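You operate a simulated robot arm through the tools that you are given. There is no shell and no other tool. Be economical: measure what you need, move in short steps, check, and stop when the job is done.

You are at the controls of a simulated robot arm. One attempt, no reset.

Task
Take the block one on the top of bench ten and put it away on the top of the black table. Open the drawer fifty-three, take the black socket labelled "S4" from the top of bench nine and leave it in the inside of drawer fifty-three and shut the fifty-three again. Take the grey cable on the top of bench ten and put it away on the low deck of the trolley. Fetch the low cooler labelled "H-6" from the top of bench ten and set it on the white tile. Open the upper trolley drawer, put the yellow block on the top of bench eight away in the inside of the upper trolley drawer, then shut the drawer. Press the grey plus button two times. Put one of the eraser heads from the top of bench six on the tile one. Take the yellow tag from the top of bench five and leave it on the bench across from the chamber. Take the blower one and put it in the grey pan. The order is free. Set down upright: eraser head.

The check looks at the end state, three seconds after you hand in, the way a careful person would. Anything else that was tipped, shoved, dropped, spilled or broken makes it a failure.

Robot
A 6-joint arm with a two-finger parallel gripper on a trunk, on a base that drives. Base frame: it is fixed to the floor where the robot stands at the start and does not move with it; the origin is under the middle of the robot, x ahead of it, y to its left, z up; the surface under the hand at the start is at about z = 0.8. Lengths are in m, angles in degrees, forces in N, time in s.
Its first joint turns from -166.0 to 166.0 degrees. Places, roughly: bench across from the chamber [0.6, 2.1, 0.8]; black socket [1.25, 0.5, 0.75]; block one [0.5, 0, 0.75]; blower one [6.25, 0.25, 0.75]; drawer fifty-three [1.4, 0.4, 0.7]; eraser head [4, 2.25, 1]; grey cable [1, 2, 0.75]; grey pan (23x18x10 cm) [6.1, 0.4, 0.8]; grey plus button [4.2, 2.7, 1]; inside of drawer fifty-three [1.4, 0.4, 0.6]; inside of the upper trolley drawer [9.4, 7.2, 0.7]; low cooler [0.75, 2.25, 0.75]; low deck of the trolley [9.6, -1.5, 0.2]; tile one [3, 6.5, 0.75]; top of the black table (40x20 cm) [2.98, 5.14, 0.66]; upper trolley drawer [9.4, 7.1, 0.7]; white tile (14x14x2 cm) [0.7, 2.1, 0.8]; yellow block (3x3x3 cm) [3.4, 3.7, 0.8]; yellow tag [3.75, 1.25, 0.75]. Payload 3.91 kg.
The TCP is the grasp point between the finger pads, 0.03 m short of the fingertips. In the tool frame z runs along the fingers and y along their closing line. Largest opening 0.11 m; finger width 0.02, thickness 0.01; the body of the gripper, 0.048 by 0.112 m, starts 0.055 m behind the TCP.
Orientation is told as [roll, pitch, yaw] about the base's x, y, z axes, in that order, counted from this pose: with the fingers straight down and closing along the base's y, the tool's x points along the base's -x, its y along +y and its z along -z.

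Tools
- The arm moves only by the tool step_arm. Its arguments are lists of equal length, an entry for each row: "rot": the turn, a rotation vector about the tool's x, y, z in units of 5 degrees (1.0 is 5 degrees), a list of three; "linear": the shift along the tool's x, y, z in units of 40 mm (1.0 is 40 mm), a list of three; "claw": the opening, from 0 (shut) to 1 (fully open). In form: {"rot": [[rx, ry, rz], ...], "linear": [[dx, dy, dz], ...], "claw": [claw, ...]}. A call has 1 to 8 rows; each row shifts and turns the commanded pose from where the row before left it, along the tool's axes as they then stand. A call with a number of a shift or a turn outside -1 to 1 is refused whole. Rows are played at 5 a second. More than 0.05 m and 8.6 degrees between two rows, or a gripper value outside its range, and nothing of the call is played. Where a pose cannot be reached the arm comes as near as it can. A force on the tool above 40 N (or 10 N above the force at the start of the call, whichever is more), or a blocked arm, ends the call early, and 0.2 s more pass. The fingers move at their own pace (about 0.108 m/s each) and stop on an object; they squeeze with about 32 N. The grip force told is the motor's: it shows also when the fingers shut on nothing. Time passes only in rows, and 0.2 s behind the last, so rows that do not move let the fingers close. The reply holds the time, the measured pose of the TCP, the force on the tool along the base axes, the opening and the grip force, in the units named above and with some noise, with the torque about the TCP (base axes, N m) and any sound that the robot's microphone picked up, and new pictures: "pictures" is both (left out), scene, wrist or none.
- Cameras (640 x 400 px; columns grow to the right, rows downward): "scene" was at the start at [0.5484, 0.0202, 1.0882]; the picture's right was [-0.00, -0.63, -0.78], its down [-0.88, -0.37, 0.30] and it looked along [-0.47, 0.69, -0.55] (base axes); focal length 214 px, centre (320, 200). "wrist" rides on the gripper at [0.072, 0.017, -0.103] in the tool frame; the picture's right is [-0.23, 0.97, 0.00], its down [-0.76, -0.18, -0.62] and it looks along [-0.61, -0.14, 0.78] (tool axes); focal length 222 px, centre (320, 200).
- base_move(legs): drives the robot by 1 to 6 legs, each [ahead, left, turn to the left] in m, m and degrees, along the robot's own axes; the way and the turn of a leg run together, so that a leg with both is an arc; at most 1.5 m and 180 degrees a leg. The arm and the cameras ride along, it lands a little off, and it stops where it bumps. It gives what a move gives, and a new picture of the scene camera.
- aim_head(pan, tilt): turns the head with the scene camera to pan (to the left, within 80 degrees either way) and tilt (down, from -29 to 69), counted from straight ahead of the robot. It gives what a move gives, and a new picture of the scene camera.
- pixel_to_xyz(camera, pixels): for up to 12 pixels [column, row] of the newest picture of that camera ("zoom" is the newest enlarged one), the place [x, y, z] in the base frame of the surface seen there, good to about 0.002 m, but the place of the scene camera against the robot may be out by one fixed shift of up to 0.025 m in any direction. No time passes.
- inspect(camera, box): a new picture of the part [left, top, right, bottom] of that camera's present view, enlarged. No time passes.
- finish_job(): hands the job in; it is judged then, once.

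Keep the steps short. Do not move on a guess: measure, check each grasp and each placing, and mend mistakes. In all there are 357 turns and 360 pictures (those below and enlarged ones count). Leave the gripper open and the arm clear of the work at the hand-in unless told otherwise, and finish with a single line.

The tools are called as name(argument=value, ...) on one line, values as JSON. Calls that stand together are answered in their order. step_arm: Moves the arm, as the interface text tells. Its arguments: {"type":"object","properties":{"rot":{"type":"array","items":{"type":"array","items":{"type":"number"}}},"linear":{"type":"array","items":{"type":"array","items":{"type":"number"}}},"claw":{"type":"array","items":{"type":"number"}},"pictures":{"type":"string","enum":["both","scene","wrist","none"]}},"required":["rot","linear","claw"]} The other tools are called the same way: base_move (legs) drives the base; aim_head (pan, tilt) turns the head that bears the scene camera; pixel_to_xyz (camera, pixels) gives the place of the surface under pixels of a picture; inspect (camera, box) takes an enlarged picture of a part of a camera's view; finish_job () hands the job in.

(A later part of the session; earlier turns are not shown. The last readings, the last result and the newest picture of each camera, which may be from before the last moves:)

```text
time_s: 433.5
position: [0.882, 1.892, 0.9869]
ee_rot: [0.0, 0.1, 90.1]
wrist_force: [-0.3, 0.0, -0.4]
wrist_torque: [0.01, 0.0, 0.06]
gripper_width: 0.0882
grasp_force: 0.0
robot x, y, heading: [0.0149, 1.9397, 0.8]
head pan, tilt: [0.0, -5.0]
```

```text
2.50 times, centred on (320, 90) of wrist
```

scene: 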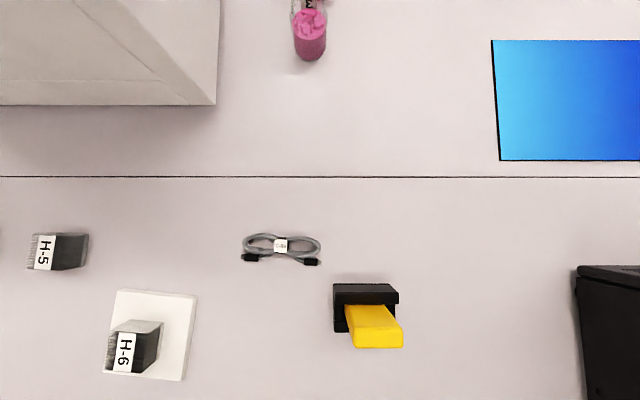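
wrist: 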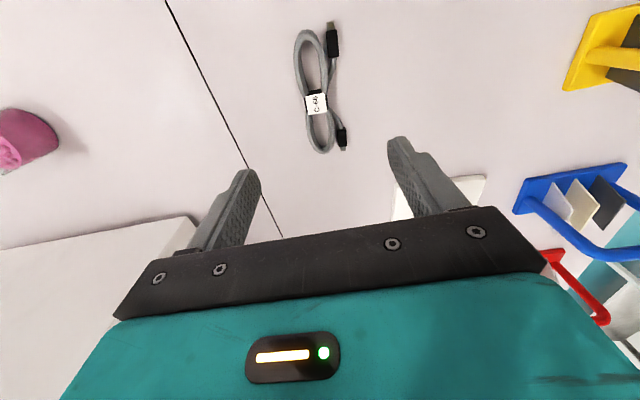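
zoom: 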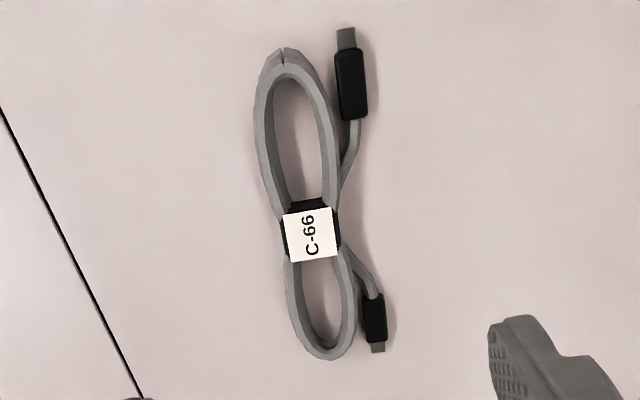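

step_arm(rot=[[0, 0, 0], [0, 0, 0], [0, 0, 0], [0, 0, 0], [0, 0, 0], [0, 0, 0], [0, 0, 0], [0, 0, 0]], linear=[[0.07, -0.15, 1], [0, 0, 1], [0, 0, 1], [0, 0, 0.85], [0, 0, 0], [0, 0, 0], [0, 0, 0], [0, 0, 0]], claw=[0.8, 0.8, 0.8, 0.8, 0, 0, 0, 0], pictures="wrist")

```text
time_s: 435.3
position: [0.8896, 1.8871, 0.8355]
ee_rot: [0.0, 0.1, 90.1]
wrist_force: [-0.4, 0.0, 0.7]
wrist_torque: [0.0, -0.03, -0.02]
gripper_width: 0.0258
grasp_force: 32.1
robot x, y, heading: [0.0141, 1.9357, 0.9]
head pan, tilt: [0.0, -5.0]
```

wrist: 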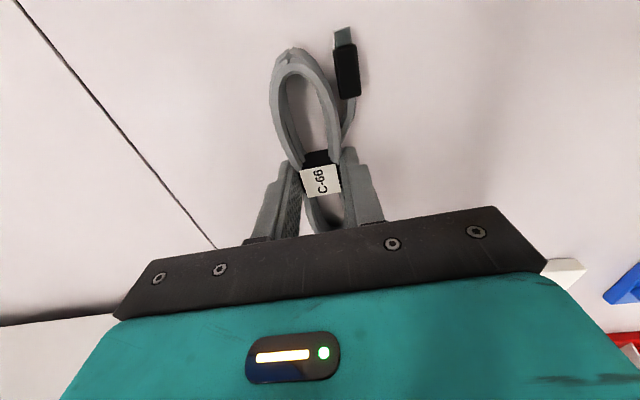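

Gripped (0.026). I lift and retract.

step_arm(rot=[[0, 0, 0], [0, 0, 0], [0, 0, 0], [0, 0, 0], [0, 0, 0], [0, 0, 0], [0, 0, 0], [0, 0, 0]], linear=[[0, 0, -1], [0, 0, -1], [0, 0, -1], [0, 0, -1], [0, 0, -1], [0, 0, -1], [0, 0, -1], [0, 1, -0.5]], claw=[0, 0, 0, 0, 0, 0, 0, 0], pictures="none")

step_arm(rot=[[0, 0, 1], [0, 0, 1], [0, 0, 1], [0, 0, 1], [0, 0, 1], [0, 0, 1], [0, 0, 1], [0, 0, 1]], linear=[[0, 1, 0], [0.08, 1, 0], [0.17, 1, 0], [0.26, 0.96, 0], [0.34, 0.94, 0], [0.42, 0.9, 0], [0.5, 0.86, 0], [0.57, 0.8, 0]], claw=[0, 0, 0, 0, 0, 0, 0, 0], pictures="wrist")

```text
time_s: 437.1
position: [0.8509, 1.8908, 1.1328]
ee_rot: [0.2, 0.1, 90.1]
wrist_force: [1.2, 0.4, -1.9]
wrist_torque: [-0.04, 0.09, -0.02]
gripper_width: 0.0262
grasp_force: 31.9
robot x, y, heading: [0.0184, 1.9358, 1.1]
head pan, tilt: [0.0, -5.0]
```

```text
time_s: 438.9
position: [0.5294, 1.8829, 1.1357]
ee_rot: [0.1, 0.1, 50.1]
wrist_force: [-0.8, -0.3, -1.5]
wrist_torque: [-0.01, 0.1, -0.03]
gripper_width: 0.0261
grasp_force: 32.0
robot x, y, heading: [0.0159, 1.9386, 0.8]
head pan, tilt: [0.0, -5.0]
```

wrist: 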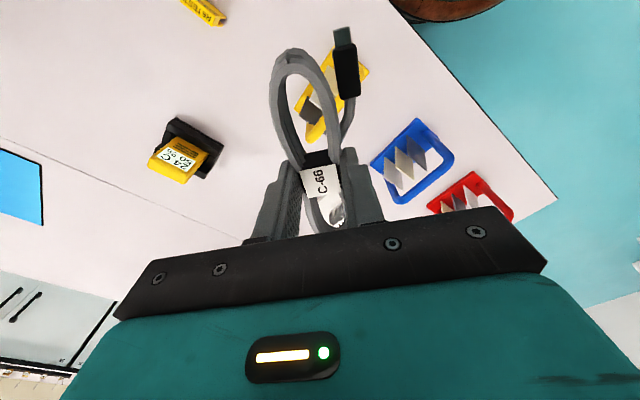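

step_arm(rot=[[0, 0, 1], [0, 0, 1], [0, 0, 1], [0, 0, 1], [0, 0, 1], [0, 0, 1], [0, 0, 1], [0, 0, 1]], linear=[[0.64, 0.76, 0], [0.7, 0.7, 0], [0.76, 0.64, 0], [0.8, 0.57, 0], [0, 0, 0], [0, 0, 0], [0, 0, 0], [0, 0, 0]], claw=[0, 0, 0, 0, 0, 0, 0, 0], pictures="none")

step_arm(rot=[[0, 0, 1], [0, 0, 1], [0, 0, 0]], linear=[[0, 0, 0], [0, 0, 0], [0, 0, 0]], claw=[0, 0, 0], pictures="none")

base_move(legs=[[-0.25, 0, -1], [0, -1.45, 0], [0, -1.45, 0], [0, -0.6, 0]])

```text
time_s: 440.7
position: [0.371, 1.8846, 1.1349]
ee_rot: [-0.1, 0.1, 10.1]
wrist_force: [0.7, 0.0, -0.8]
wrist_torque: [0.0, 0.0, -0.01]
gripper_width: 0.0262
grasp_force: 32.7
robot x, y, heading: [0.0175, 1.9372, 0.9]
head pan, tilt: [0.0, -5.0]
```

```text
time_s: 441.5
position: [0.3724, 1.8855, 1.1353]
ee_rot: [-0.2, 0.2, 0.1]
wrist_force: [-0.2, -0.2, -0.7]
wrist_torque: [0.0, 0.01, 0.0]
gripper_width: 0.0263
grasp_force: 31.9
robot x, y, heading: [0.0174, 1.9409, 1.0]
head pan, tilt: [0.0, -5.0]
```

```text
time_s: 459.9
position: [0.1153, -1.6189, 1.1352]
ee_rot: [-0.1, 0.2, 0.4]
wrist_force: [0.3, -0.3, -1.0]
wrist_torque: [-0.01, -0.03, -0.02]
gripper_width: 0.026
grasp_force: 31.9
robot x, y, heading: [-0.2397, -1.5652, 1.3]
head pan, tilt: [0.0, -5.0]
```

scene: 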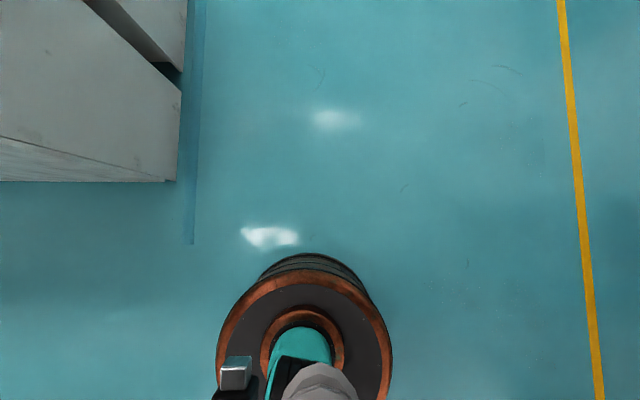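

base_move(legs=[[1.5, 0, -1.3], [1.5, 0, 0], [1.5, 0, 0], [1.5, 0, 0], [1.0, 0, 0]])

aim_head(pan=0, tilt=-29)

```text
time_s: 493.3
position: [7.1298, -1.6201, 1.135]
ee_rot: [-0.1, 0.0, -2.1]
wrist_force: [-1.0, 0.5, -0.3]
wrist_torque: [-0.01, -0.03, 0.0]
gripper_width: 0.0257
grasp_force: 32.6
robot x, y, heading: [6.7775, -1.5555, -1.2]
head pan, tilt: [0.0, -5.0]
```

scene: 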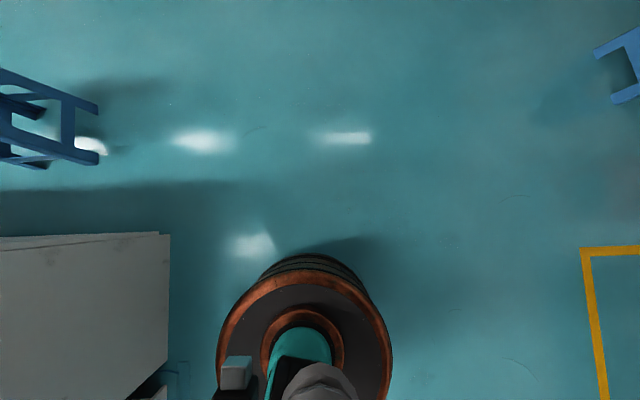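

```text
time_s: 494.2
position: [7.1298, -1.6197, 1.1348]
ee_rot: [0.0, 0.1, -2.1]
wrist_force: [0.0, 0.3, 0.0]
wrist_torque: [-0.02, -0.01, 0.0]
gripper_width: 0.026
grasp_force: 32.1
robot x, y, heading: [6.7778, -1.5534, -1.5]
head pan, tilt: [0.0, -28.6]
```

scene: 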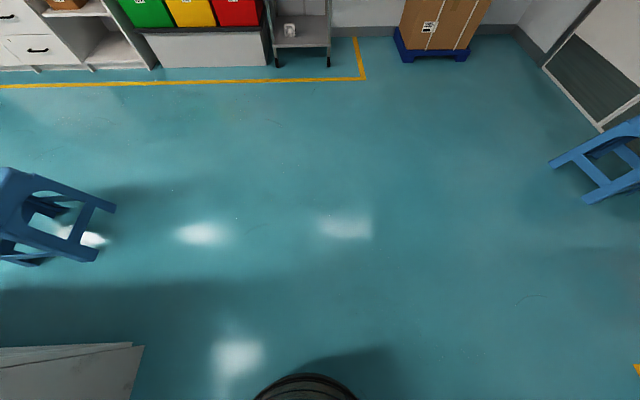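

pixel_to_xyz(camera="scene", pixels=[[60, 180], [112, 208], [95, 255], [560, 160], [588, 200], [300, 35], [290, 30], [278, 65], [329, 65], [340, 80], [240, 60], [402, 50]])

base_move(legs=[[1.2, 0, 1.3]])

```text
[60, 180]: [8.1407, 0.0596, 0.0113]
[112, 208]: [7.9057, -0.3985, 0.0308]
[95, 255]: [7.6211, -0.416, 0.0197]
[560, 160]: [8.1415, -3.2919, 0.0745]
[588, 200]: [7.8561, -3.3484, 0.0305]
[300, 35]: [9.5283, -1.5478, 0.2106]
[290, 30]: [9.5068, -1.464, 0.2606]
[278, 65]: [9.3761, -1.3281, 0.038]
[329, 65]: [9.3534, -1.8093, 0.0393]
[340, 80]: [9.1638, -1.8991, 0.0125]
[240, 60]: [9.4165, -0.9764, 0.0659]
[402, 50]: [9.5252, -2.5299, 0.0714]
```

```text
time_s: 500.5
position: [8.3688, -1.6467, 1.136]
ee_rot: [-0.1, 0.1, -1.9]
wrist_force: [-0.7, 0.0, -1.0]
wrist_torque: [0.01, -0.01, -0.03]
gripper_width: 0.026
grasp_force: 31.8
robot x, y, heading: [8.0175, -1.5821, -1.2]
head pan, tilt: [0.0, -28.6]
```

scene: 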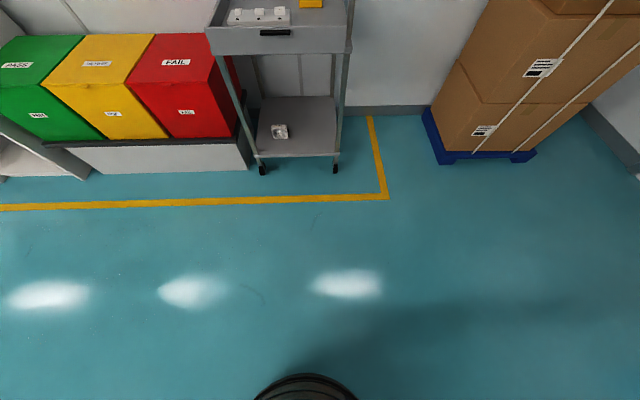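

The trolley's low deck is seen at (300,125). I drive a bit closer and measure its opening.

base_move(legs=[[0.5, 0, 1.2]])

aim_head(pan=0, tilt=-20)

pixel_to_xyz(camera="scene", pixels=[[300, 100], [260, 100], [340, 100], [280, 130], [300, 60], [300, 80], [300, 115], [240, 130], [350, 130], [260, 30], [300, 30], [320, 150]])

```text
time_s: 503.4
position: [8.8807, -1.6412, 1.1359]
ee_rot: [-0.1, 0.1, -0.6]
wrist_force: [0.0, -0.3, -0.6]
wrist_torque: [-0.02, 0.01, 0.0]
gripper_width: 0.0258
grasp_force: 32.3
robot x, y, heading: [8.5258, -1.5836, 0.4]
head pan, tilt: [0.0, -28.6]
```

scene: 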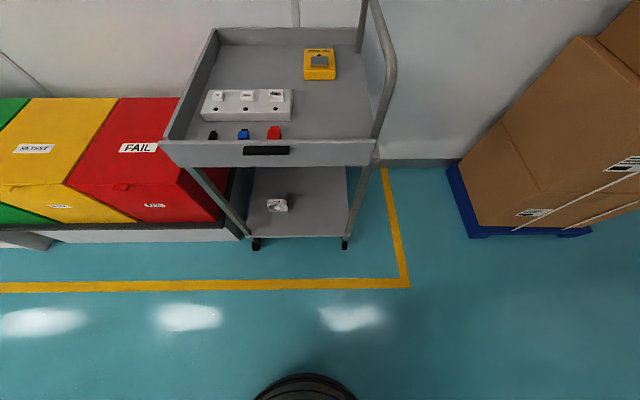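

```text
time_s: 504.1
position: [8.8823, -1.6427, 1.1352]
ee_rot: [-0.1, 0.2, -0.5]
wrist_force: [-0.7, 0.4, -1.5]
wrist_torque: [0.01, -0.03, 0.02]
gripper_width: 0.026
grasp_force: 32.2
robot x, y, heading: [8.5276, -1.5856, 0.3]
head pan, tilt: [0.0, -20.0]
```

scene: 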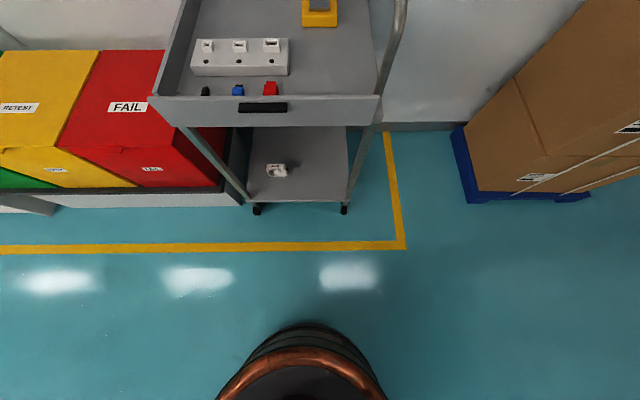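

```text
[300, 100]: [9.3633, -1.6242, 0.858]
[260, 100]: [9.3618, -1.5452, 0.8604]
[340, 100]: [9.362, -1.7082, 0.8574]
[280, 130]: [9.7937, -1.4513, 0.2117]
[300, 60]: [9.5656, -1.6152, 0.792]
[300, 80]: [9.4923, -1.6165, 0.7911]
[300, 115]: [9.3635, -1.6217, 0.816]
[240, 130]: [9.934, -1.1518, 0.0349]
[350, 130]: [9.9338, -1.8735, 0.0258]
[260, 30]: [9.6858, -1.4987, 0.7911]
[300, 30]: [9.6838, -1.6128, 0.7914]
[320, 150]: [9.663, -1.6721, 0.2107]
```

The tray is at z≈0.79 with a clear gap above the low deck (z≈0.20). I pitch the hand 60° forward, lower it in free space here, then drive in.

step_arm(rot=[[0, -1, 0], [0, -1, 0], [0, -1, 0], [0, -1, 0], [0, -1, 0], [0, -1, 0], [0, 0, 0], [0, 0, 0]], linear=[[0, 0, 0], [0, 0, 0], [0, 0, 0], [0, 0, 0], [0, 0, 0], [0, 0, 0], [0.26, 0, 0.97], [0.26, 0, 0.97]], claw=[0, 0, 0, 0, 0, 0, 0, 0], pictures="none")

step_arm(rot=[[0, -1, 0], [0, -1, 0], [0, -1, 0], [0, -1, 0], [0, -1, 0], [0, -1, 0], [0, 0, 0], [0, 0, 0]], linear=[[0, 0, 0], [0, 0, 0], [0, 0, 0], [0, 0, 0], [0, 0, 0], [0, 0, 0], [0.73, 0, 0.85], [0.73, 0, 0.85]], claw=[0, 0, 0, 0, 0, 0, 0, 0], pictures="none")

```text
time_s: 505.9
position: [8.9032, -1.6439, 1.0573]
ee_rot: [-0.1, -30.0, -0.5]
wrist_force: [0.4, 0.5, -1.4]
wrist_torque: [0.0, -0.04, 0.03]
gripper_width: 0.0263
grasp_force: 31.4
robot x, y, heading: [8.5296, -1.5861, 0.0]
head pan, tilt: [0.0, -20.0]
```

```text
time_s: 507.8
position: [8.9344, -1.6435, 0.9722]
ee_rot: [-0.3, -60.0, -0.4]
wrist_force: [0.7, 0.6, -1.3]
wrist_torque: [-0.02, 0.02, -0.04]
gripper_width: 0.0263
grasp_force: 32.3
robot x, y, heading: [8.5293, -1.5896, 0.1]
head pan, tilt: [0.0, -20.0]
```

step_arm(rot=[[0, 0, 0], [0, 0, 0], [0, 0, 0], [0, 0, 0], [0, 0, 0], [0, 0, 0], [0, 0, 0], [0, 0, 0]], linear=[[0.73, 0, 0.86], [0.73, 0, 0.86], [0.73, 0, 0.86], [0.73, 0, 0.86], [0.73, 0, 0.86], [0.73, 0, 0.86], [0.73, 0, 0.86], [0.73, 0, 0.86]], claw=[0, 0, 0, 0, 0, 0, 0, 0], pictures="none")

step_arm(rot=[[0, 0, 0], [0, 0, 0], [0, 0, 0], [0, 0, 0], [0, 0, 0], [0, 0, 0], [0, 0, 0], [0, 0, 0]], linear=[[0.73, 0, 0.86], [0.73, 0, 0.86], [0.73, 0, 0.86], [0.73, 0, 0.86], [0.73, 0, 0.86], [0.73, 0, 0.86], [0.73, 0, 0.86], [0, 0, 0]], claw=[0, 0, 0, 0, 0, 0, 0, 0], pictures="both")

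```text
time_s: 509.6
position: [9.1354, -1.6609, 0.7151]
ee_rot: [-0.1, -60.0, -0.5]
wrist_force: [-0.3, 0.3, -0.9]
wrist_torque: [-0.02, 0.01, 0.0]
gripper_width: 0.026
grasp_force: 31.7
out of reach, approached as far as the arm can: row 2, 3, 4, 5, 6, 7, 8
robot x, y, heading: [8.5294, -1.5859, -0.0]
head pan, tilt: [0.0, -20.0]
```

```text
time_s: 511.4
position: [9.2641, -1.689, 0.4652]
ee_rot: [7.4, -59.1, -6.6]
wrist_force: [0.3, 0.7, -0.7]
wrist_torque: [0.01, 0.0, -0.01]
gripper_width: 0.0262
grasp_force: 31.7
out of reach, approached as far as the arm can: row 1, 3, 4, 5, 6, 7
robot x, y, heading: [8.5282, -1.5916, -0.0]
head pan, tilt: [0.0, -20.0]
```

scene: 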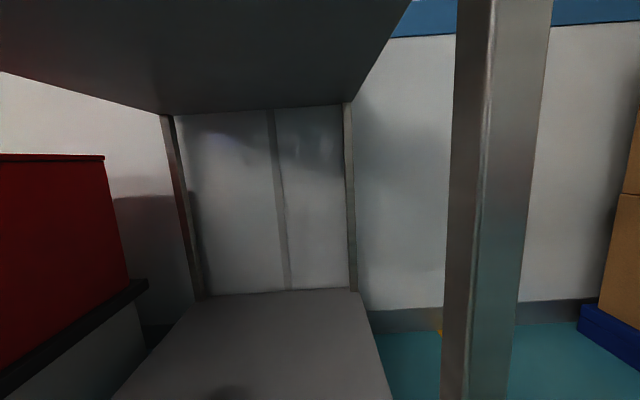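
wrist: 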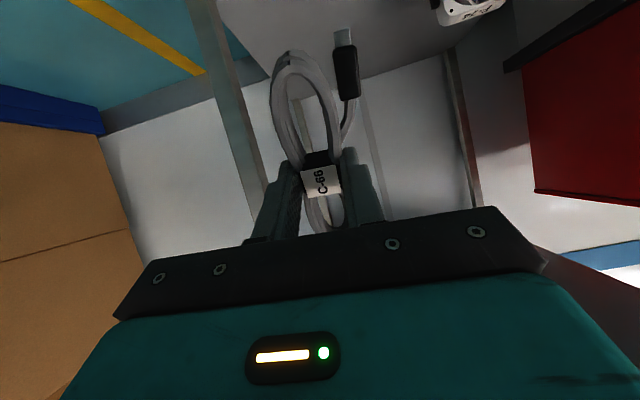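

The arm cannot hold pitch 60° this low. I reduce the pitch toward 30° and see if it reaches.

step_arm(rot=[[0, 1, 0], [0, 1, 0], [0, 1, 0], [0, 1, 0], [0, 1, 0], [0, 1, 0], [0, 0, 0]], linear=[[0, 0, 0], [0, 0, 0], [0, 0, 0], [0, 0, 0], [0, 0, 0], [0, 0, 0], [0, 0, 0]], claw=[0, 0, 0, 0, 0, 0, 0], pictures="none")

```text
time_s: 513.0
position: [9.2636, -1.6857, 0.465]
ee_rot: [3.4, -29.2, -2.1]
wrist_force: [-0.6, 0.2, -0.5]
wrist_torque: [0.0, 0.03, 0.0]
gripper_width: 0.0262
grasp_force: 32.2
robot x, y, heading: [8.527, -1.5868, 0.0]
head pan, tilt: [0.0, -20.0]
```

step_arm(rot=[[0, 0, 0], [0, 0, 0], [0, 0, 0], [0, 0, 0]], linear=[[0.5, 0, 0.86], [0.5, 0, 0.86], [0.5, 0, 0.86], [0.5, 0, 0.86]], claw=[0, 0, 0, 0], pictures="none")

```text
time_s: 514.0
position: [9.2596, -1.6781, 0.3057]
ee_rot: [3.3, -29.5, -2.2]
wrist_force: [0.2, 0.0, -0.6]
wrist_torque: [0.0, 0.03, 0.01]
gripper_width: 0.0261
grasp_force: 31.7
robot x, y, heading: [8.5277, -1.5836, 0.0]
head pan, tilt: [0.0, -20.0]
```

Pitch 30° works at z 0.306. I look before driving in.

aim_head(pan=0, tilt=15)

pixel_to_xyz(camera="scene", pixels=[[320, 150], [320, 100], [250, 100], [400, 150], [200, 150], [320, 200], [320, 30], [150, 30], [250, 150], [300, 240]])

```text
time_s: 515.0
position: [9.2575, -1.678, 0.3049]
ee_rot: [3.4, -29.3, -2.0]
wrist_force: [-0.4, 0.3, -0.4]
wrist_torque: [0.04, 0.03, -0.02]
gripper_width: 0.0259
grasp_force: 32.0
robot x, y, heading: [8.5289, -1.5882, 0.1]
head pan, tilt: [0.0, 15.0]
```

scene: 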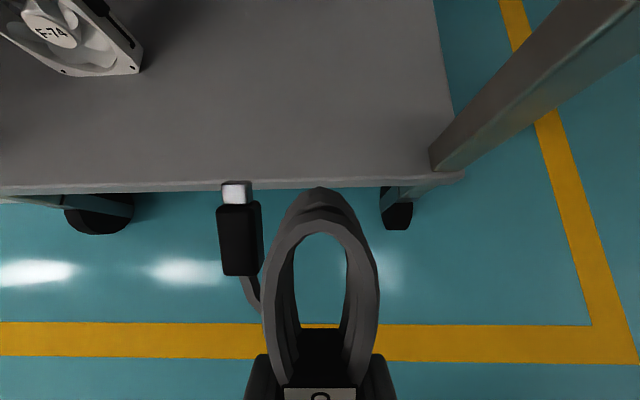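

```text
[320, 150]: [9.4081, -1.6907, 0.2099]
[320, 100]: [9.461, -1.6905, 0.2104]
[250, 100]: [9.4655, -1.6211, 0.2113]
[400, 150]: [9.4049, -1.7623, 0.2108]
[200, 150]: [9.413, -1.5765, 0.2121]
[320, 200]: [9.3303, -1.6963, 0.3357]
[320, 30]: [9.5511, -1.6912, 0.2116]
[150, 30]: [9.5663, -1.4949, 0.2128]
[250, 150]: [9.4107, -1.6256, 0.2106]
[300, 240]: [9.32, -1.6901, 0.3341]
```

Deck front edge at x≈9.375, post right at y≈−1.80, fan F-74 left. I drive in 0.26 m.

base_move(legs=[[0.26, 0.01, 0]])

aim_head(pan=0, tilt=-20)

```text
time_s: 516.6
position: [9.443, -1.6713, 0.3009]
ee_rot: [3.7, -27.8, -2.8]
wrist_force: [-0.2, -0.6, -0.7]
wrist_torque: [-0.01, 0.0, -0.01]
gripper_width: 0.026
grasp_force: 32.5
robot x, y, heading: [8.7353, -1.5788, -0.2]
head pan, tilt: [0.0, 15.0]
stopped in leg 1: the robot was blocked; the commanded pose is now the measured one
```

scene: 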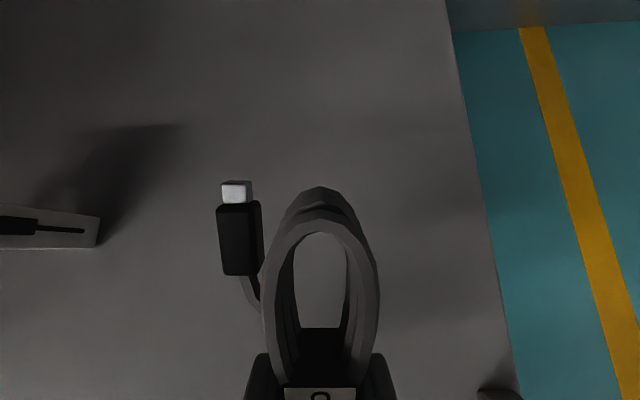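

```text
time_s: 517.6
position: [9.4433, -1.6722, 0.3008]
ee_rot: [3.7, -27.5, -2.8]
wrist_force: [0.1, 0.3, -1.2]
wrist_torque: [0.01, 0.03, 0.01]
gripper_width: 0.0261
grasp_force: 31.7
robot x, y, heading: [8.7383, -1.5781, -0.3]
head pan, tilt: [0.0, -20.0]
```

scene: 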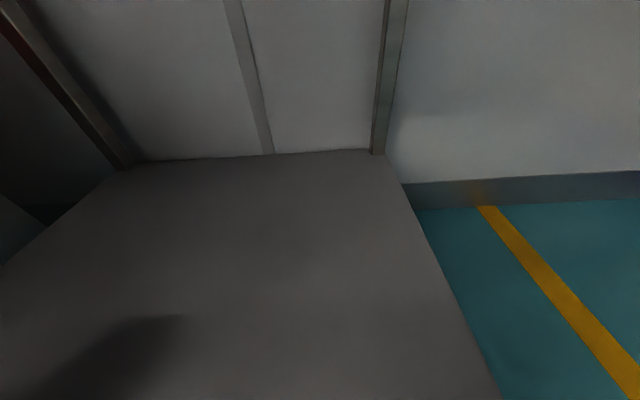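

The arm probably met the tray's front edge. I back off 6 cm, then extend the hand instead.

base_move(legs=[[-0.07, 0, 0]])

step_arm(rot=[[0, 0, 0], [0, 0, 0], [0, 0, 0]], linear=[[-0.88, 0, 0.46], [-0.88, 0, 0.46], [-0.88, 0, 0.46]], claw=[0, 0, 0], pictures="both")

```text
time_s: 518.6
position: [9.3765, -1.6719, 0.2985]
ee_rot: [3.7, -27.5, -2.8]
wrist_force: [0.0, -0.5, -1.0]
wrist_torque: [0.0, -0.01, -0.01]
gripper_width: 0.026
grasp_force: 31.2
robot x, y, heading: [8.6645, -1.5749, -0.3]
head pan, tilt: [0.0, -20.0]
```

scene: 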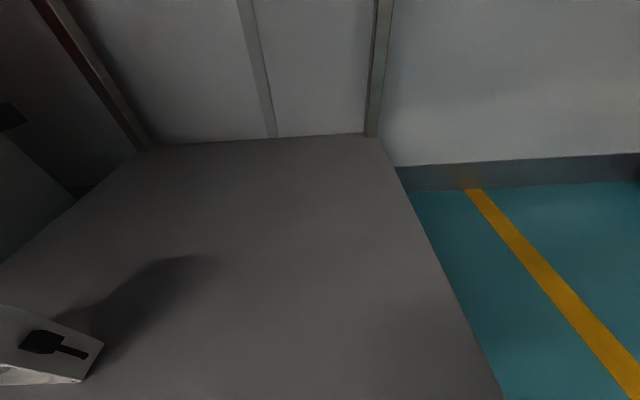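

```text
time_s: 519.4
position: [9.494, -1.6767, 0.2981]
ee_rot: [3.7, -27.6, -2.8]
wrist_force: [-0.2, -0.4, -0.7]
wrist_torque: [0.01, 0.02, 0.01]
gripper_width: 0.0261
grasp_force: 32.3
robot x, y, heading: [8.6658, -1.5763, -0.4]
head pan, tilt: [0.0, -20.0]
```

scene: 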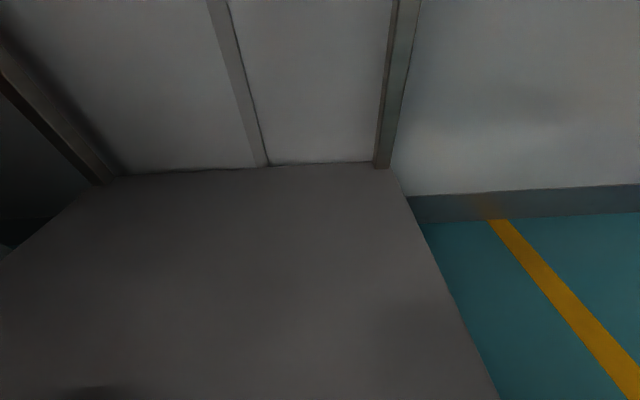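
wrist: 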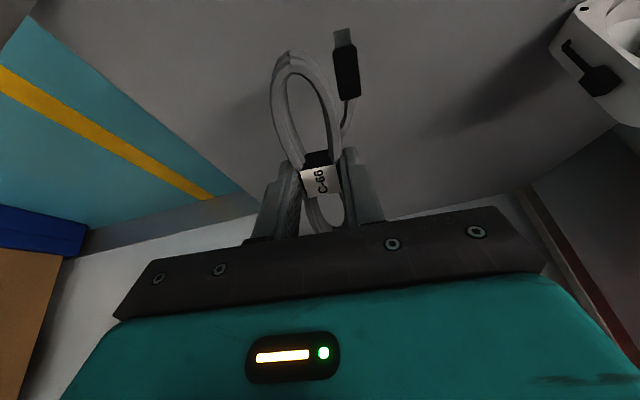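

step_arm(rot=[[0, 0, 0], [0, 0, 0], [0, 0, 0], [0, 0, 0]], linear=[[-0.7, 0, 0.37], [0.23, 0, 0.44], [0.23, 0, 0.44], [0.12, 0, 0.22]], claw=[0, 0, 0, 0], pictures="wrist")

```text
time_s: 520.4
position: [9.5146, -1.6849, 0.262]
ee_rot: [3.7, -28.3, -3.6]
wrist_force: [-4.6, 2.7, 13.3]
wrist_torque: [0.09, 0.87, -0.14]
gripper_width: 0.0264
grasp_force: 32.3
robot x, y, heading: [8.6581, -1.5771, -1.0]
head pan, tilt: [0.0, -20.0]
```

wrist: 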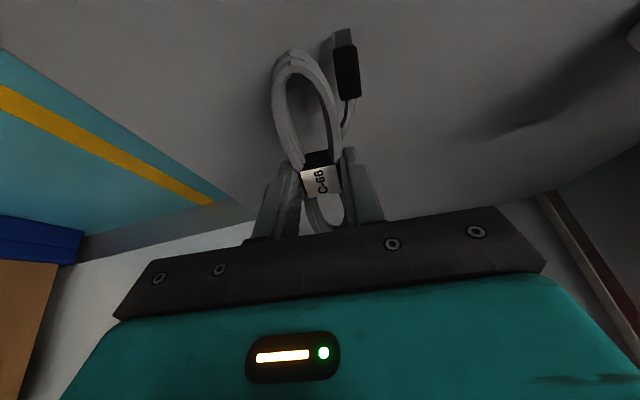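

The cable's near end touches the deck. I relieve slightly and open.

step_arm(rot=[[0, 0, 0], [0, 0, 0], [0, 0, 0], [0, 0, 0], [0, 0, 0]], linear=[[-0.03, 0, -0.05], [0, 0, 0], [0, 0, 0], [0, 0, 0], [0, 0, 0]], claw=[0, 0.6, 0.6, 0.6, 0.6], pictures="wrist")

```text
time_s: 521.6
position: [9.5137, -1.6854, 0.2592]
ee_rot: [3.7, -28.0, -3.6]
wrist_force: [0.1, 0.2, -0.7]
wrist_torque: [0.0, 0.01, -0.01]
gripper_width: 0.0661
grasp_force: 0.1
robot x, y, heading: [8.6578, -1.5785, -1.0]
head pan, tilt: [0.0, -20.0]
```

wrist: 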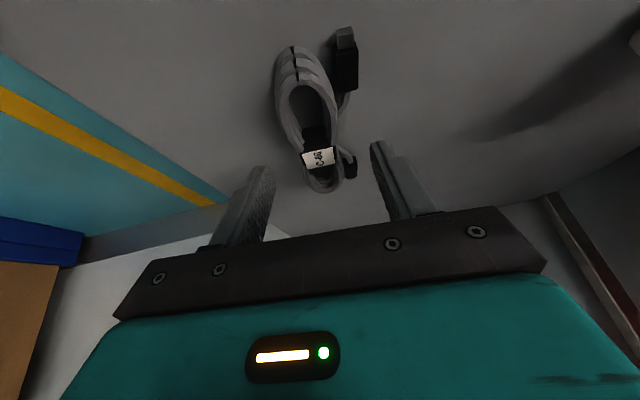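

The cable lies on the deck. I withdraw along the tool axis, then back out.

step_arm(rot=[[0, 0, 0], [0, 0, 0], [0, 0, 0]], linear=[[0, 0, -0.8], [0.5, 0, -0.6], [0.9, 0, -0.3]], claw=[0.6, 0.6, 0.6], pictures="wrist")

```text
time_s: 522.4
position: [9.45, -1.6673, 0.2846]
ee_rot: [3.7, -27.8, -2.6]
wrist_force: [-0.8, 0.5, 0.2]
wrist_torque: [-0.02, -0.01, 0.01]
gripper_width: 0.0659
grasp_force: 0.0
robot x, y, heading: [8.6721, -1.5757, -0.1]
head pan, tilt: [0.0, -20.0]
```

wrist: 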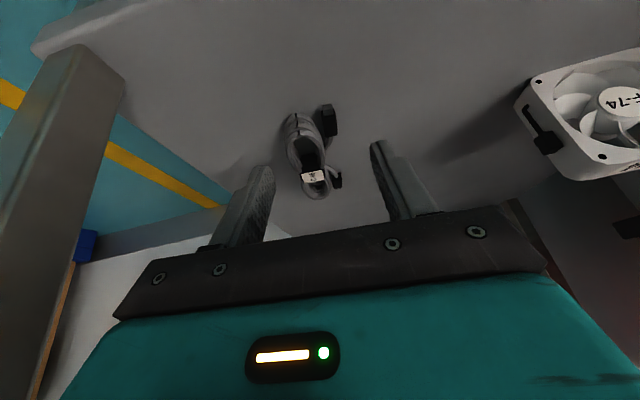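

base_move(legs=[[-0.45, 0, 0]])

step_arm(rot=[[0, 0, 0], [0, 0, 0], [0, 0, 0], [0, 0, 0], [0, 0, 0], [0, 0, 0], [0, 0, 0], [0, 0, 0]], linear=[[0.2, 0, -1], [0.2, 0, -1], [0.2, 0, -1], [0.2, 0, -1], [0.2, 0, -1], [0.2, 0, -1], [0.2, 0, -1], [0.2, 0, -1]], claw=[1, 1, 1, 1, 1, 1, 1, 1], pictures="none")

step_arm(rot=[[0, 0.9, 0], [0, 0.9, 0], [0, 0.9, 0], [0, 0.9, 0], [0, 0.9, 0], [0, 0.9, 0], [0, 0, 0], [0, 0, 0]], linear=[[0, 0, -1], [0, 0, -1], [0, 0, -1], [0, 0, -1], [0, 0, -1], [0, 0, -1], [0, 0, -1], [0, 0, -1]], claw=[1, 1, 1, 1, 1, 1, 1, 1], pictures="none")

```text
time_s: 525.1
position: [8.9951, -1.6722, 0.2831]
ee_rot: [3.6, -27.4, -3.1]
wrist_force: [-1.0, -0.1, 0.1]
wrist_torque: [0.01, 0.01, -0.01]
gripper_width: 0.0659
grasp_force: 0.0
robot x, y, heading: [8.2177, -1.5735, -0.4]
head pan, tilt: [0.0, -20.0]
```

scene: 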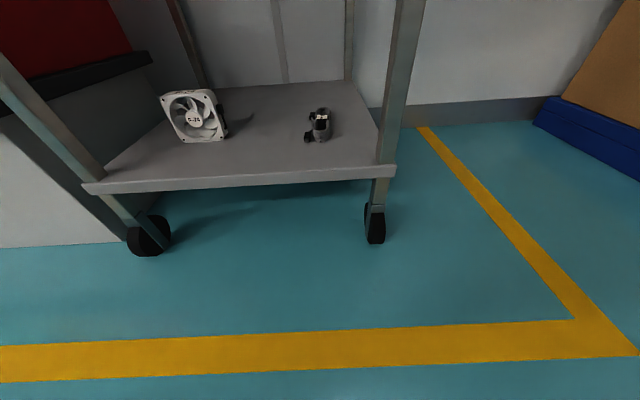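

```text
time_s: 527.0
position: [8.7903, -1.6812, 0.5392]
ee_rot: [3.7, -27.6, -3.1]
wrist_force: [0.5, 0.3, -0.3]
wrist_torque: [0.03, 0.03, -0.01]
gripper_width: 0.11
grasp_force: 0.0
robot x, y, heading: [8.2192, -1.5714, -0.3]
head pan, tilt: [0.0, -20.0]
```

```text
time_s: 528.8
position: [8.7208, -1.7012, 0.8467]
ee_rot: [3.3, -0.6, -1.5]
wrist_force: [-0.4, 0.4, 0.1]
wrist_torque: [0.02, 0.01, -0.02]
gripper_width: 0.1098
grasp_force: 0.1
robot x, y, heading: [8.2169, -1.5741, -0.5]
head pan, tilt: [0.0, -20.0]
```

step_arm(rot=[[0.66, 0, -0.2], [0, 0.12, 0], [0, 0, 0], [0, 0, 0], [0, 0, 0], [0, 0, 0], [0, 0, 0]], linear=[[0, 0, -1], [0, 0, -1], [0, 0, -1], [0, 0, -1], [0.5, 0.8, -0.8], [0.5, 0.8, -0.8], [0.9, 0.5, -0.5]], claw=[1, 1, 1, 1, 1, 1, 1], pictures="none")

aim_head(pan=0, tilt=-29)

pixel_to_xyz(camera="scene", pixels=[[250, 100], [300, 100], [300, 90], [300, 110], [350, 120]])

```text
time_s: 530.4
position: [8.6455, -1.6175, 1.0901]
ee_rot: [0.0, 0.1, -0.4]
wrist_force: [0.6, 0.5, -0.1]
wrist_torque: [-0.01, 0.08, 0.02]
gripper_width: 0.11
grasp_force: 0.1
robot x, y, heading: [8.2214, -1.5719, -0.5]
head pan, tilt: [0.0, -20.0]
```

```text
time_s: 531.0
position: [8.6452, -1.6181, 1.0886]
ee_rot: [-0.1, 0.0, -0.5]
wrist_force: [-0.3, -1.2, -0.3]
wrist_torque: [0.03, -0.02, -0.03]
gripper_width: 0.1101
grasp_force: 0.0
robot x, y, heading: [8.2225, -1.5748, -0.4]
head pan, tilt: [0.0, -28.6]
```

scene: 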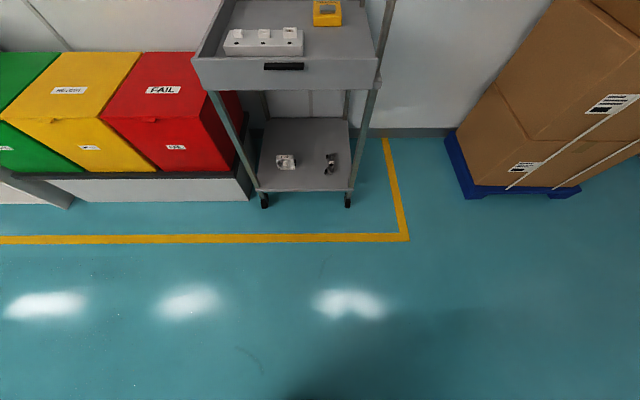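

```text
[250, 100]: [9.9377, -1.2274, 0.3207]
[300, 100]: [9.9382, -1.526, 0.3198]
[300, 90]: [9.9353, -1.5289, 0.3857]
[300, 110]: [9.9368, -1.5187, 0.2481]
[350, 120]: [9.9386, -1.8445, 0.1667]
```

pixel_to_xyz(camera="scene", pixels=[[240, 70], [300, 75], [350, 75], [265, 200], [348, 200], [330, 165]])

inspect(camera="scene", box=[190, 0, 400, 210])

```text
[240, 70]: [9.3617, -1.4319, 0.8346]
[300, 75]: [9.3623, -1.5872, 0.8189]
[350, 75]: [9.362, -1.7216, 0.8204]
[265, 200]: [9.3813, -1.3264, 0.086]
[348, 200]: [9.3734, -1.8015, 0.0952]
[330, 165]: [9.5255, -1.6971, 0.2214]
```

```text
1.90 times, centred on (295, 105) of scene
```

zoom: 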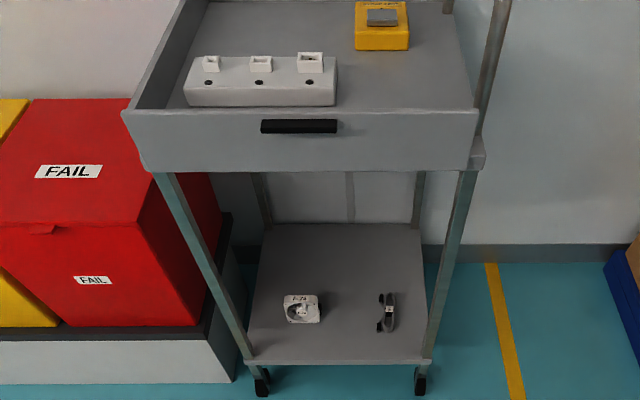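

Trolley unmoved, cable on the low deck. Next the blower: I back west to x≈5.15 and strafe left to y≈0.3, facing bench three.

base_move(legs=[[-1.5, 0, 0.4], [-1.5, 0, 0], [-0.1, 0, 0], [0, 1.0, 0], [0, 0.9, 0]])

aim_head(pan=0, tilt=-29)

```text
time_s: 555.2
position: [5.6041, 0.411, 1.0908]
ee_rot: [-0.1, -0.1, 1.4]
wrist_force: [-0.2, -0.4, 0.4]
wrist_torque: [-0.04, 0.02, -0.02]
gripper_width: 0.1101
grasp_force: 0.0
robot x, y, heading: [5.1728, 0.4443, 1.0]
head pan, tilt: [0.0, -28.6]
```

scene: 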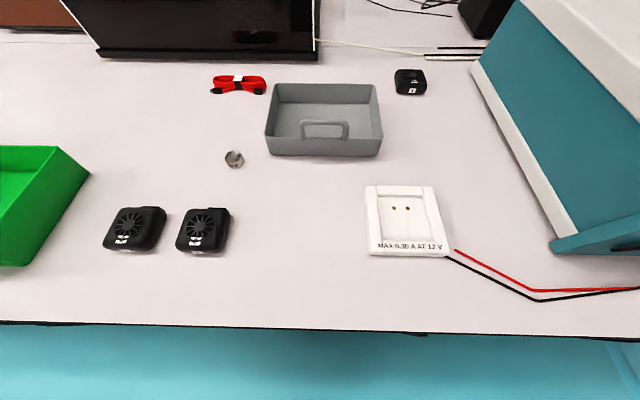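

```text
time_s: 555.8
position: [5.6035, 0.4099, 1.0899]
ee_rot: [0.1, -0.1, 1.4]
wrist_force: [0.3, 0.0, 0.4]
wrist_torque: [0.01, -0.01, 0.01]
gripper_width: 0.1099
grasp_force: 0.0
robot x, y, heading: [5.1764, 0.443, 1.3]
head pan, tilt: [0.0, -28.6]
```

scene: 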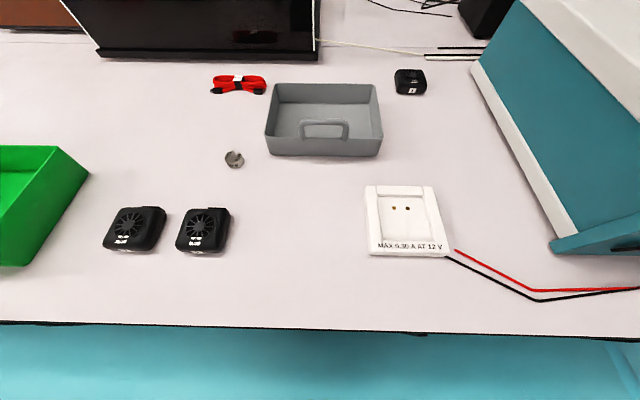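

inspect(camera="scene", box=[370, 55, 450, 110])

inspect(camera="scene", box=[90, 190, 250, 270])

pixel_to_xyz(camera="scene", pixels=[[408, 78], [410, 88], [396, 82], [425, 82], [325, 115], [268, 105], [380, 105], [275, 150], [378, 155], [325, 85], [325, 130]])

```text
7.27 times, centred on (410, 82) of scene
```

zoom: 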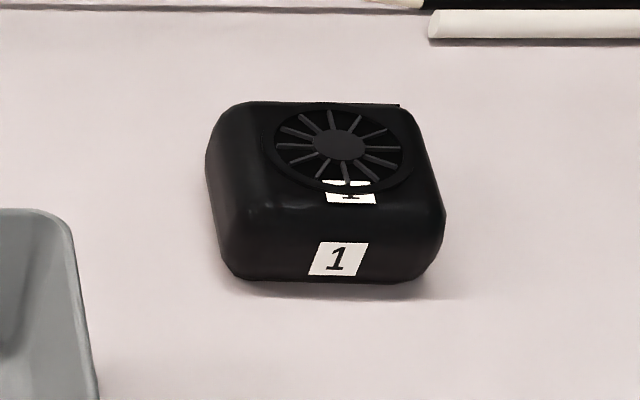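

```text
4.00 times, centred on (170, 230) of scene
```

zoom: 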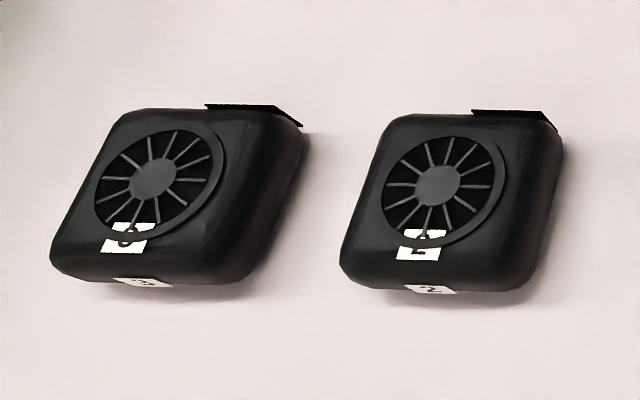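

```text
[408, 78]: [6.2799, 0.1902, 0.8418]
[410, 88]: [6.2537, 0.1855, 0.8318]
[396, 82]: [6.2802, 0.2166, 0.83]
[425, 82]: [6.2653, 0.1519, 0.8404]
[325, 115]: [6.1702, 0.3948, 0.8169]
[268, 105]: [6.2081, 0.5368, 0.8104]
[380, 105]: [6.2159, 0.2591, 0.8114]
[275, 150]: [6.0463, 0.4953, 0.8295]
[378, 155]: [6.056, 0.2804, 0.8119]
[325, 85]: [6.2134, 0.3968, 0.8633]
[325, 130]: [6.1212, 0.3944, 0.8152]
```

Blower one is the far one, at about (6.28,0.205). I move the base ahead 0.2 and right 0.15.

base_move(legs=[[0.2, -0.15, -1]])

step_arm(rot=[[0, 0, 0], [0, 0, 0], [0, 0, 0], [0, 0, 0], [0, 0, 0], [0, 0, 0], [0, 0, 0], [0, 0, 0]], linear=[[-1, -0.15, -0.3], [-1, -0.15, -0.3], [-1, -0.15, 0], [-1, -0.15, 0], [-1, -0.15, 0], [-1, -0.15, 0], [-1, -0.15, 0], [-1, -0.15, 0]], claw=[1, 1, 1, 1, 1, 1, 1, 1], pictures="both")

```text
time_s: 557.6
position: [5.8069, 0.2599, 1.0901]
ee_rot: [0.1, 0.0, 0.7]
wrist_force: [0.3, 0.3, 0.7]
wrist_torque: [0.01, 0.0, -0.02]
gripper_width: 0.11
grasp_force: 0.0
robot x, y, heading: [5.3807, 0.2907, 0.5]
head pan, tilt: [0.0, -28.6]
```

scene: 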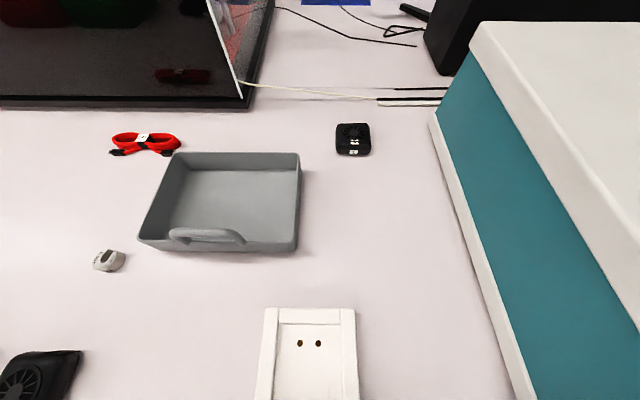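

```text
time_s: 559.5
position: [6.1271, 0.2164, 1.1156]
ee_rot: [0.0, 0.0, 0.8]
wrist_force: [0.7, -0.3, 1.0]
wrist_torque: [-0.02, -0.09, -0.01]
gripper_width: 0.1098
grasp_force: 0.1
robot x, y, heading: [5.3825, 0.2949, 0.3]
head pan, tilt: [0.0, -28.6]
```

scene: 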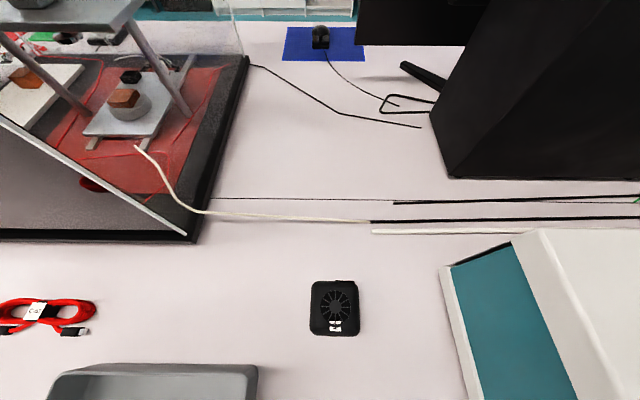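
wrist: 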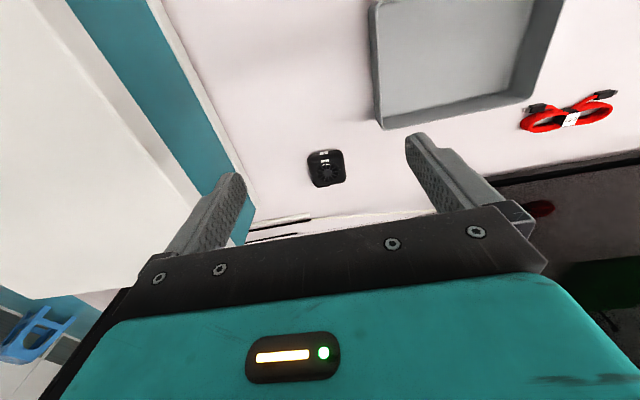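

pixel_to_xyz(camera="wrist", pixels=[[326, 168], [309, 165], [344, 167], [324, 151], [328, 186], [240, 180], [380, 125], [375, 10], [470, 60], [545, 50]])

pixel_to_xyz(camera="scene", pixels=[[335, 310], [190, 240], [215, 150], [240, 60], [245, 10], [100, 175], [450, 280], [400, 220], [400, 240]])

```text
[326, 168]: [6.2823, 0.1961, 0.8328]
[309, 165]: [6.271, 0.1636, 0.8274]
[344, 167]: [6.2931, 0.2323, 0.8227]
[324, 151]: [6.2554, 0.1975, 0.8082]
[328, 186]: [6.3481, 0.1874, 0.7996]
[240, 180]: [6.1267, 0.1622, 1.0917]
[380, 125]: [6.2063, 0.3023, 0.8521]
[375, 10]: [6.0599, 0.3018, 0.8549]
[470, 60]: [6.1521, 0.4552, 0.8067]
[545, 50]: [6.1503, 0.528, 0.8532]
```

```text
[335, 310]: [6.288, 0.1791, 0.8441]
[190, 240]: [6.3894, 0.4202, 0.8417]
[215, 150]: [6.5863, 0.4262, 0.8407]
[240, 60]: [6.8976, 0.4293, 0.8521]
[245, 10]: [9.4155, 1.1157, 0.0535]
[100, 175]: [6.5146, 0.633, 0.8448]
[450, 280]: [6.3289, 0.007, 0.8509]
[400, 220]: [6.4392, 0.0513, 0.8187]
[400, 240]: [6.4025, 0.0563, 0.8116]
```

Blower centre (6.286,0.197), ~6.8 cm wide, top 0.833. I move over it and descend to 0.90.

step_arm(rot=[[0, 0, 0], [0, 0, 0], [0, 0, 0], [0, 0, 0], [0, 0, 0], [0, 0, 0], [0, 0, 0], [0, 0, 0]], linear=[[-1, -0.14, 0], [-1, -0.14, 0], [-1, -0.13, 0], [-0.97, -0.13, 0], [0, 0, 1], [0, 0, 1], [0, 0, 1], [0, 0, 1]], claw=[1, 1, 1, 1, 1, 1, 1, 1], pictures="wrist")

pixel_to_xyz(camera="wrist", pixels=[[320, 120], [300, 115], [340, 110], [318, 100]])

```text
time_s: 561.2
position: [6.2854, 0.1955, 0.9534]
ee_rot: [0.0, -0.2, 0.8]
wrist_force: [0.0, -0.2, 0.0]
wrist_torque: [-0.03, -0.04, 0.0]
gripper_width: 0.1099
grasp_force: 0.0
robot x, y, heading: [5.3816, 0.2938, 0.7]
head pan, tilt: [0.0, -28.6]
```

wrist: 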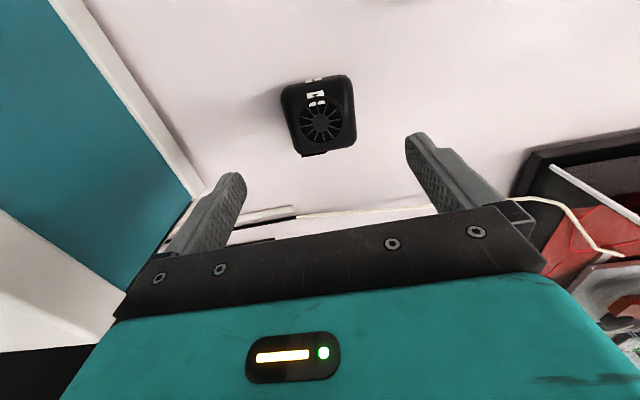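

```text
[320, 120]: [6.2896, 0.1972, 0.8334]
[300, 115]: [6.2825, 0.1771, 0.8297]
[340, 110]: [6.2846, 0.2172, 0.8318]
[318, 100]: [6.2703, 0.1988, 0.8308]
```

step_arm(rot=[[0, 0, 0], [0, 0, 0], [0, 0, 0], [0, 0, 0], [0, 0, 0], [0, 0, 0], [0, 0, 0]], linear=[[-0.05, 0, 1], [0, 0, 1], [0, 0, 0.97], [0, 0, 0], [0, 0, 0], [0, 0, 0], [0, 0, 0]], claw=[1, 1, 1, 0.3, 0.3, 0.3, 0.3], pictures="wrist")

```text
time_s: 562.9
position: [6.2872, 0.1955, 0.8355]
ee_rot: [0.0, 0.0, 0.8]
wrist_force: [-0.1, 0.8, 1.1]
wrist_torque: [-0.08, -0.05, -0.03]
gripper_width: 0.0733
grasp_force: 32.1
robot x, y, heading: [5.3796, 0.2954, 0.6]
head pan, tilt: [0.0, -28.6]
```

wrist: 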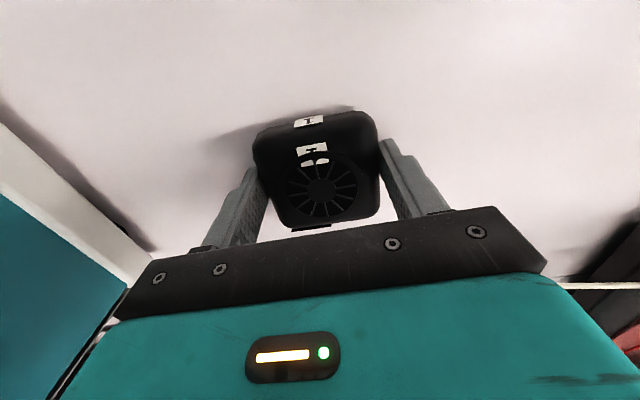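

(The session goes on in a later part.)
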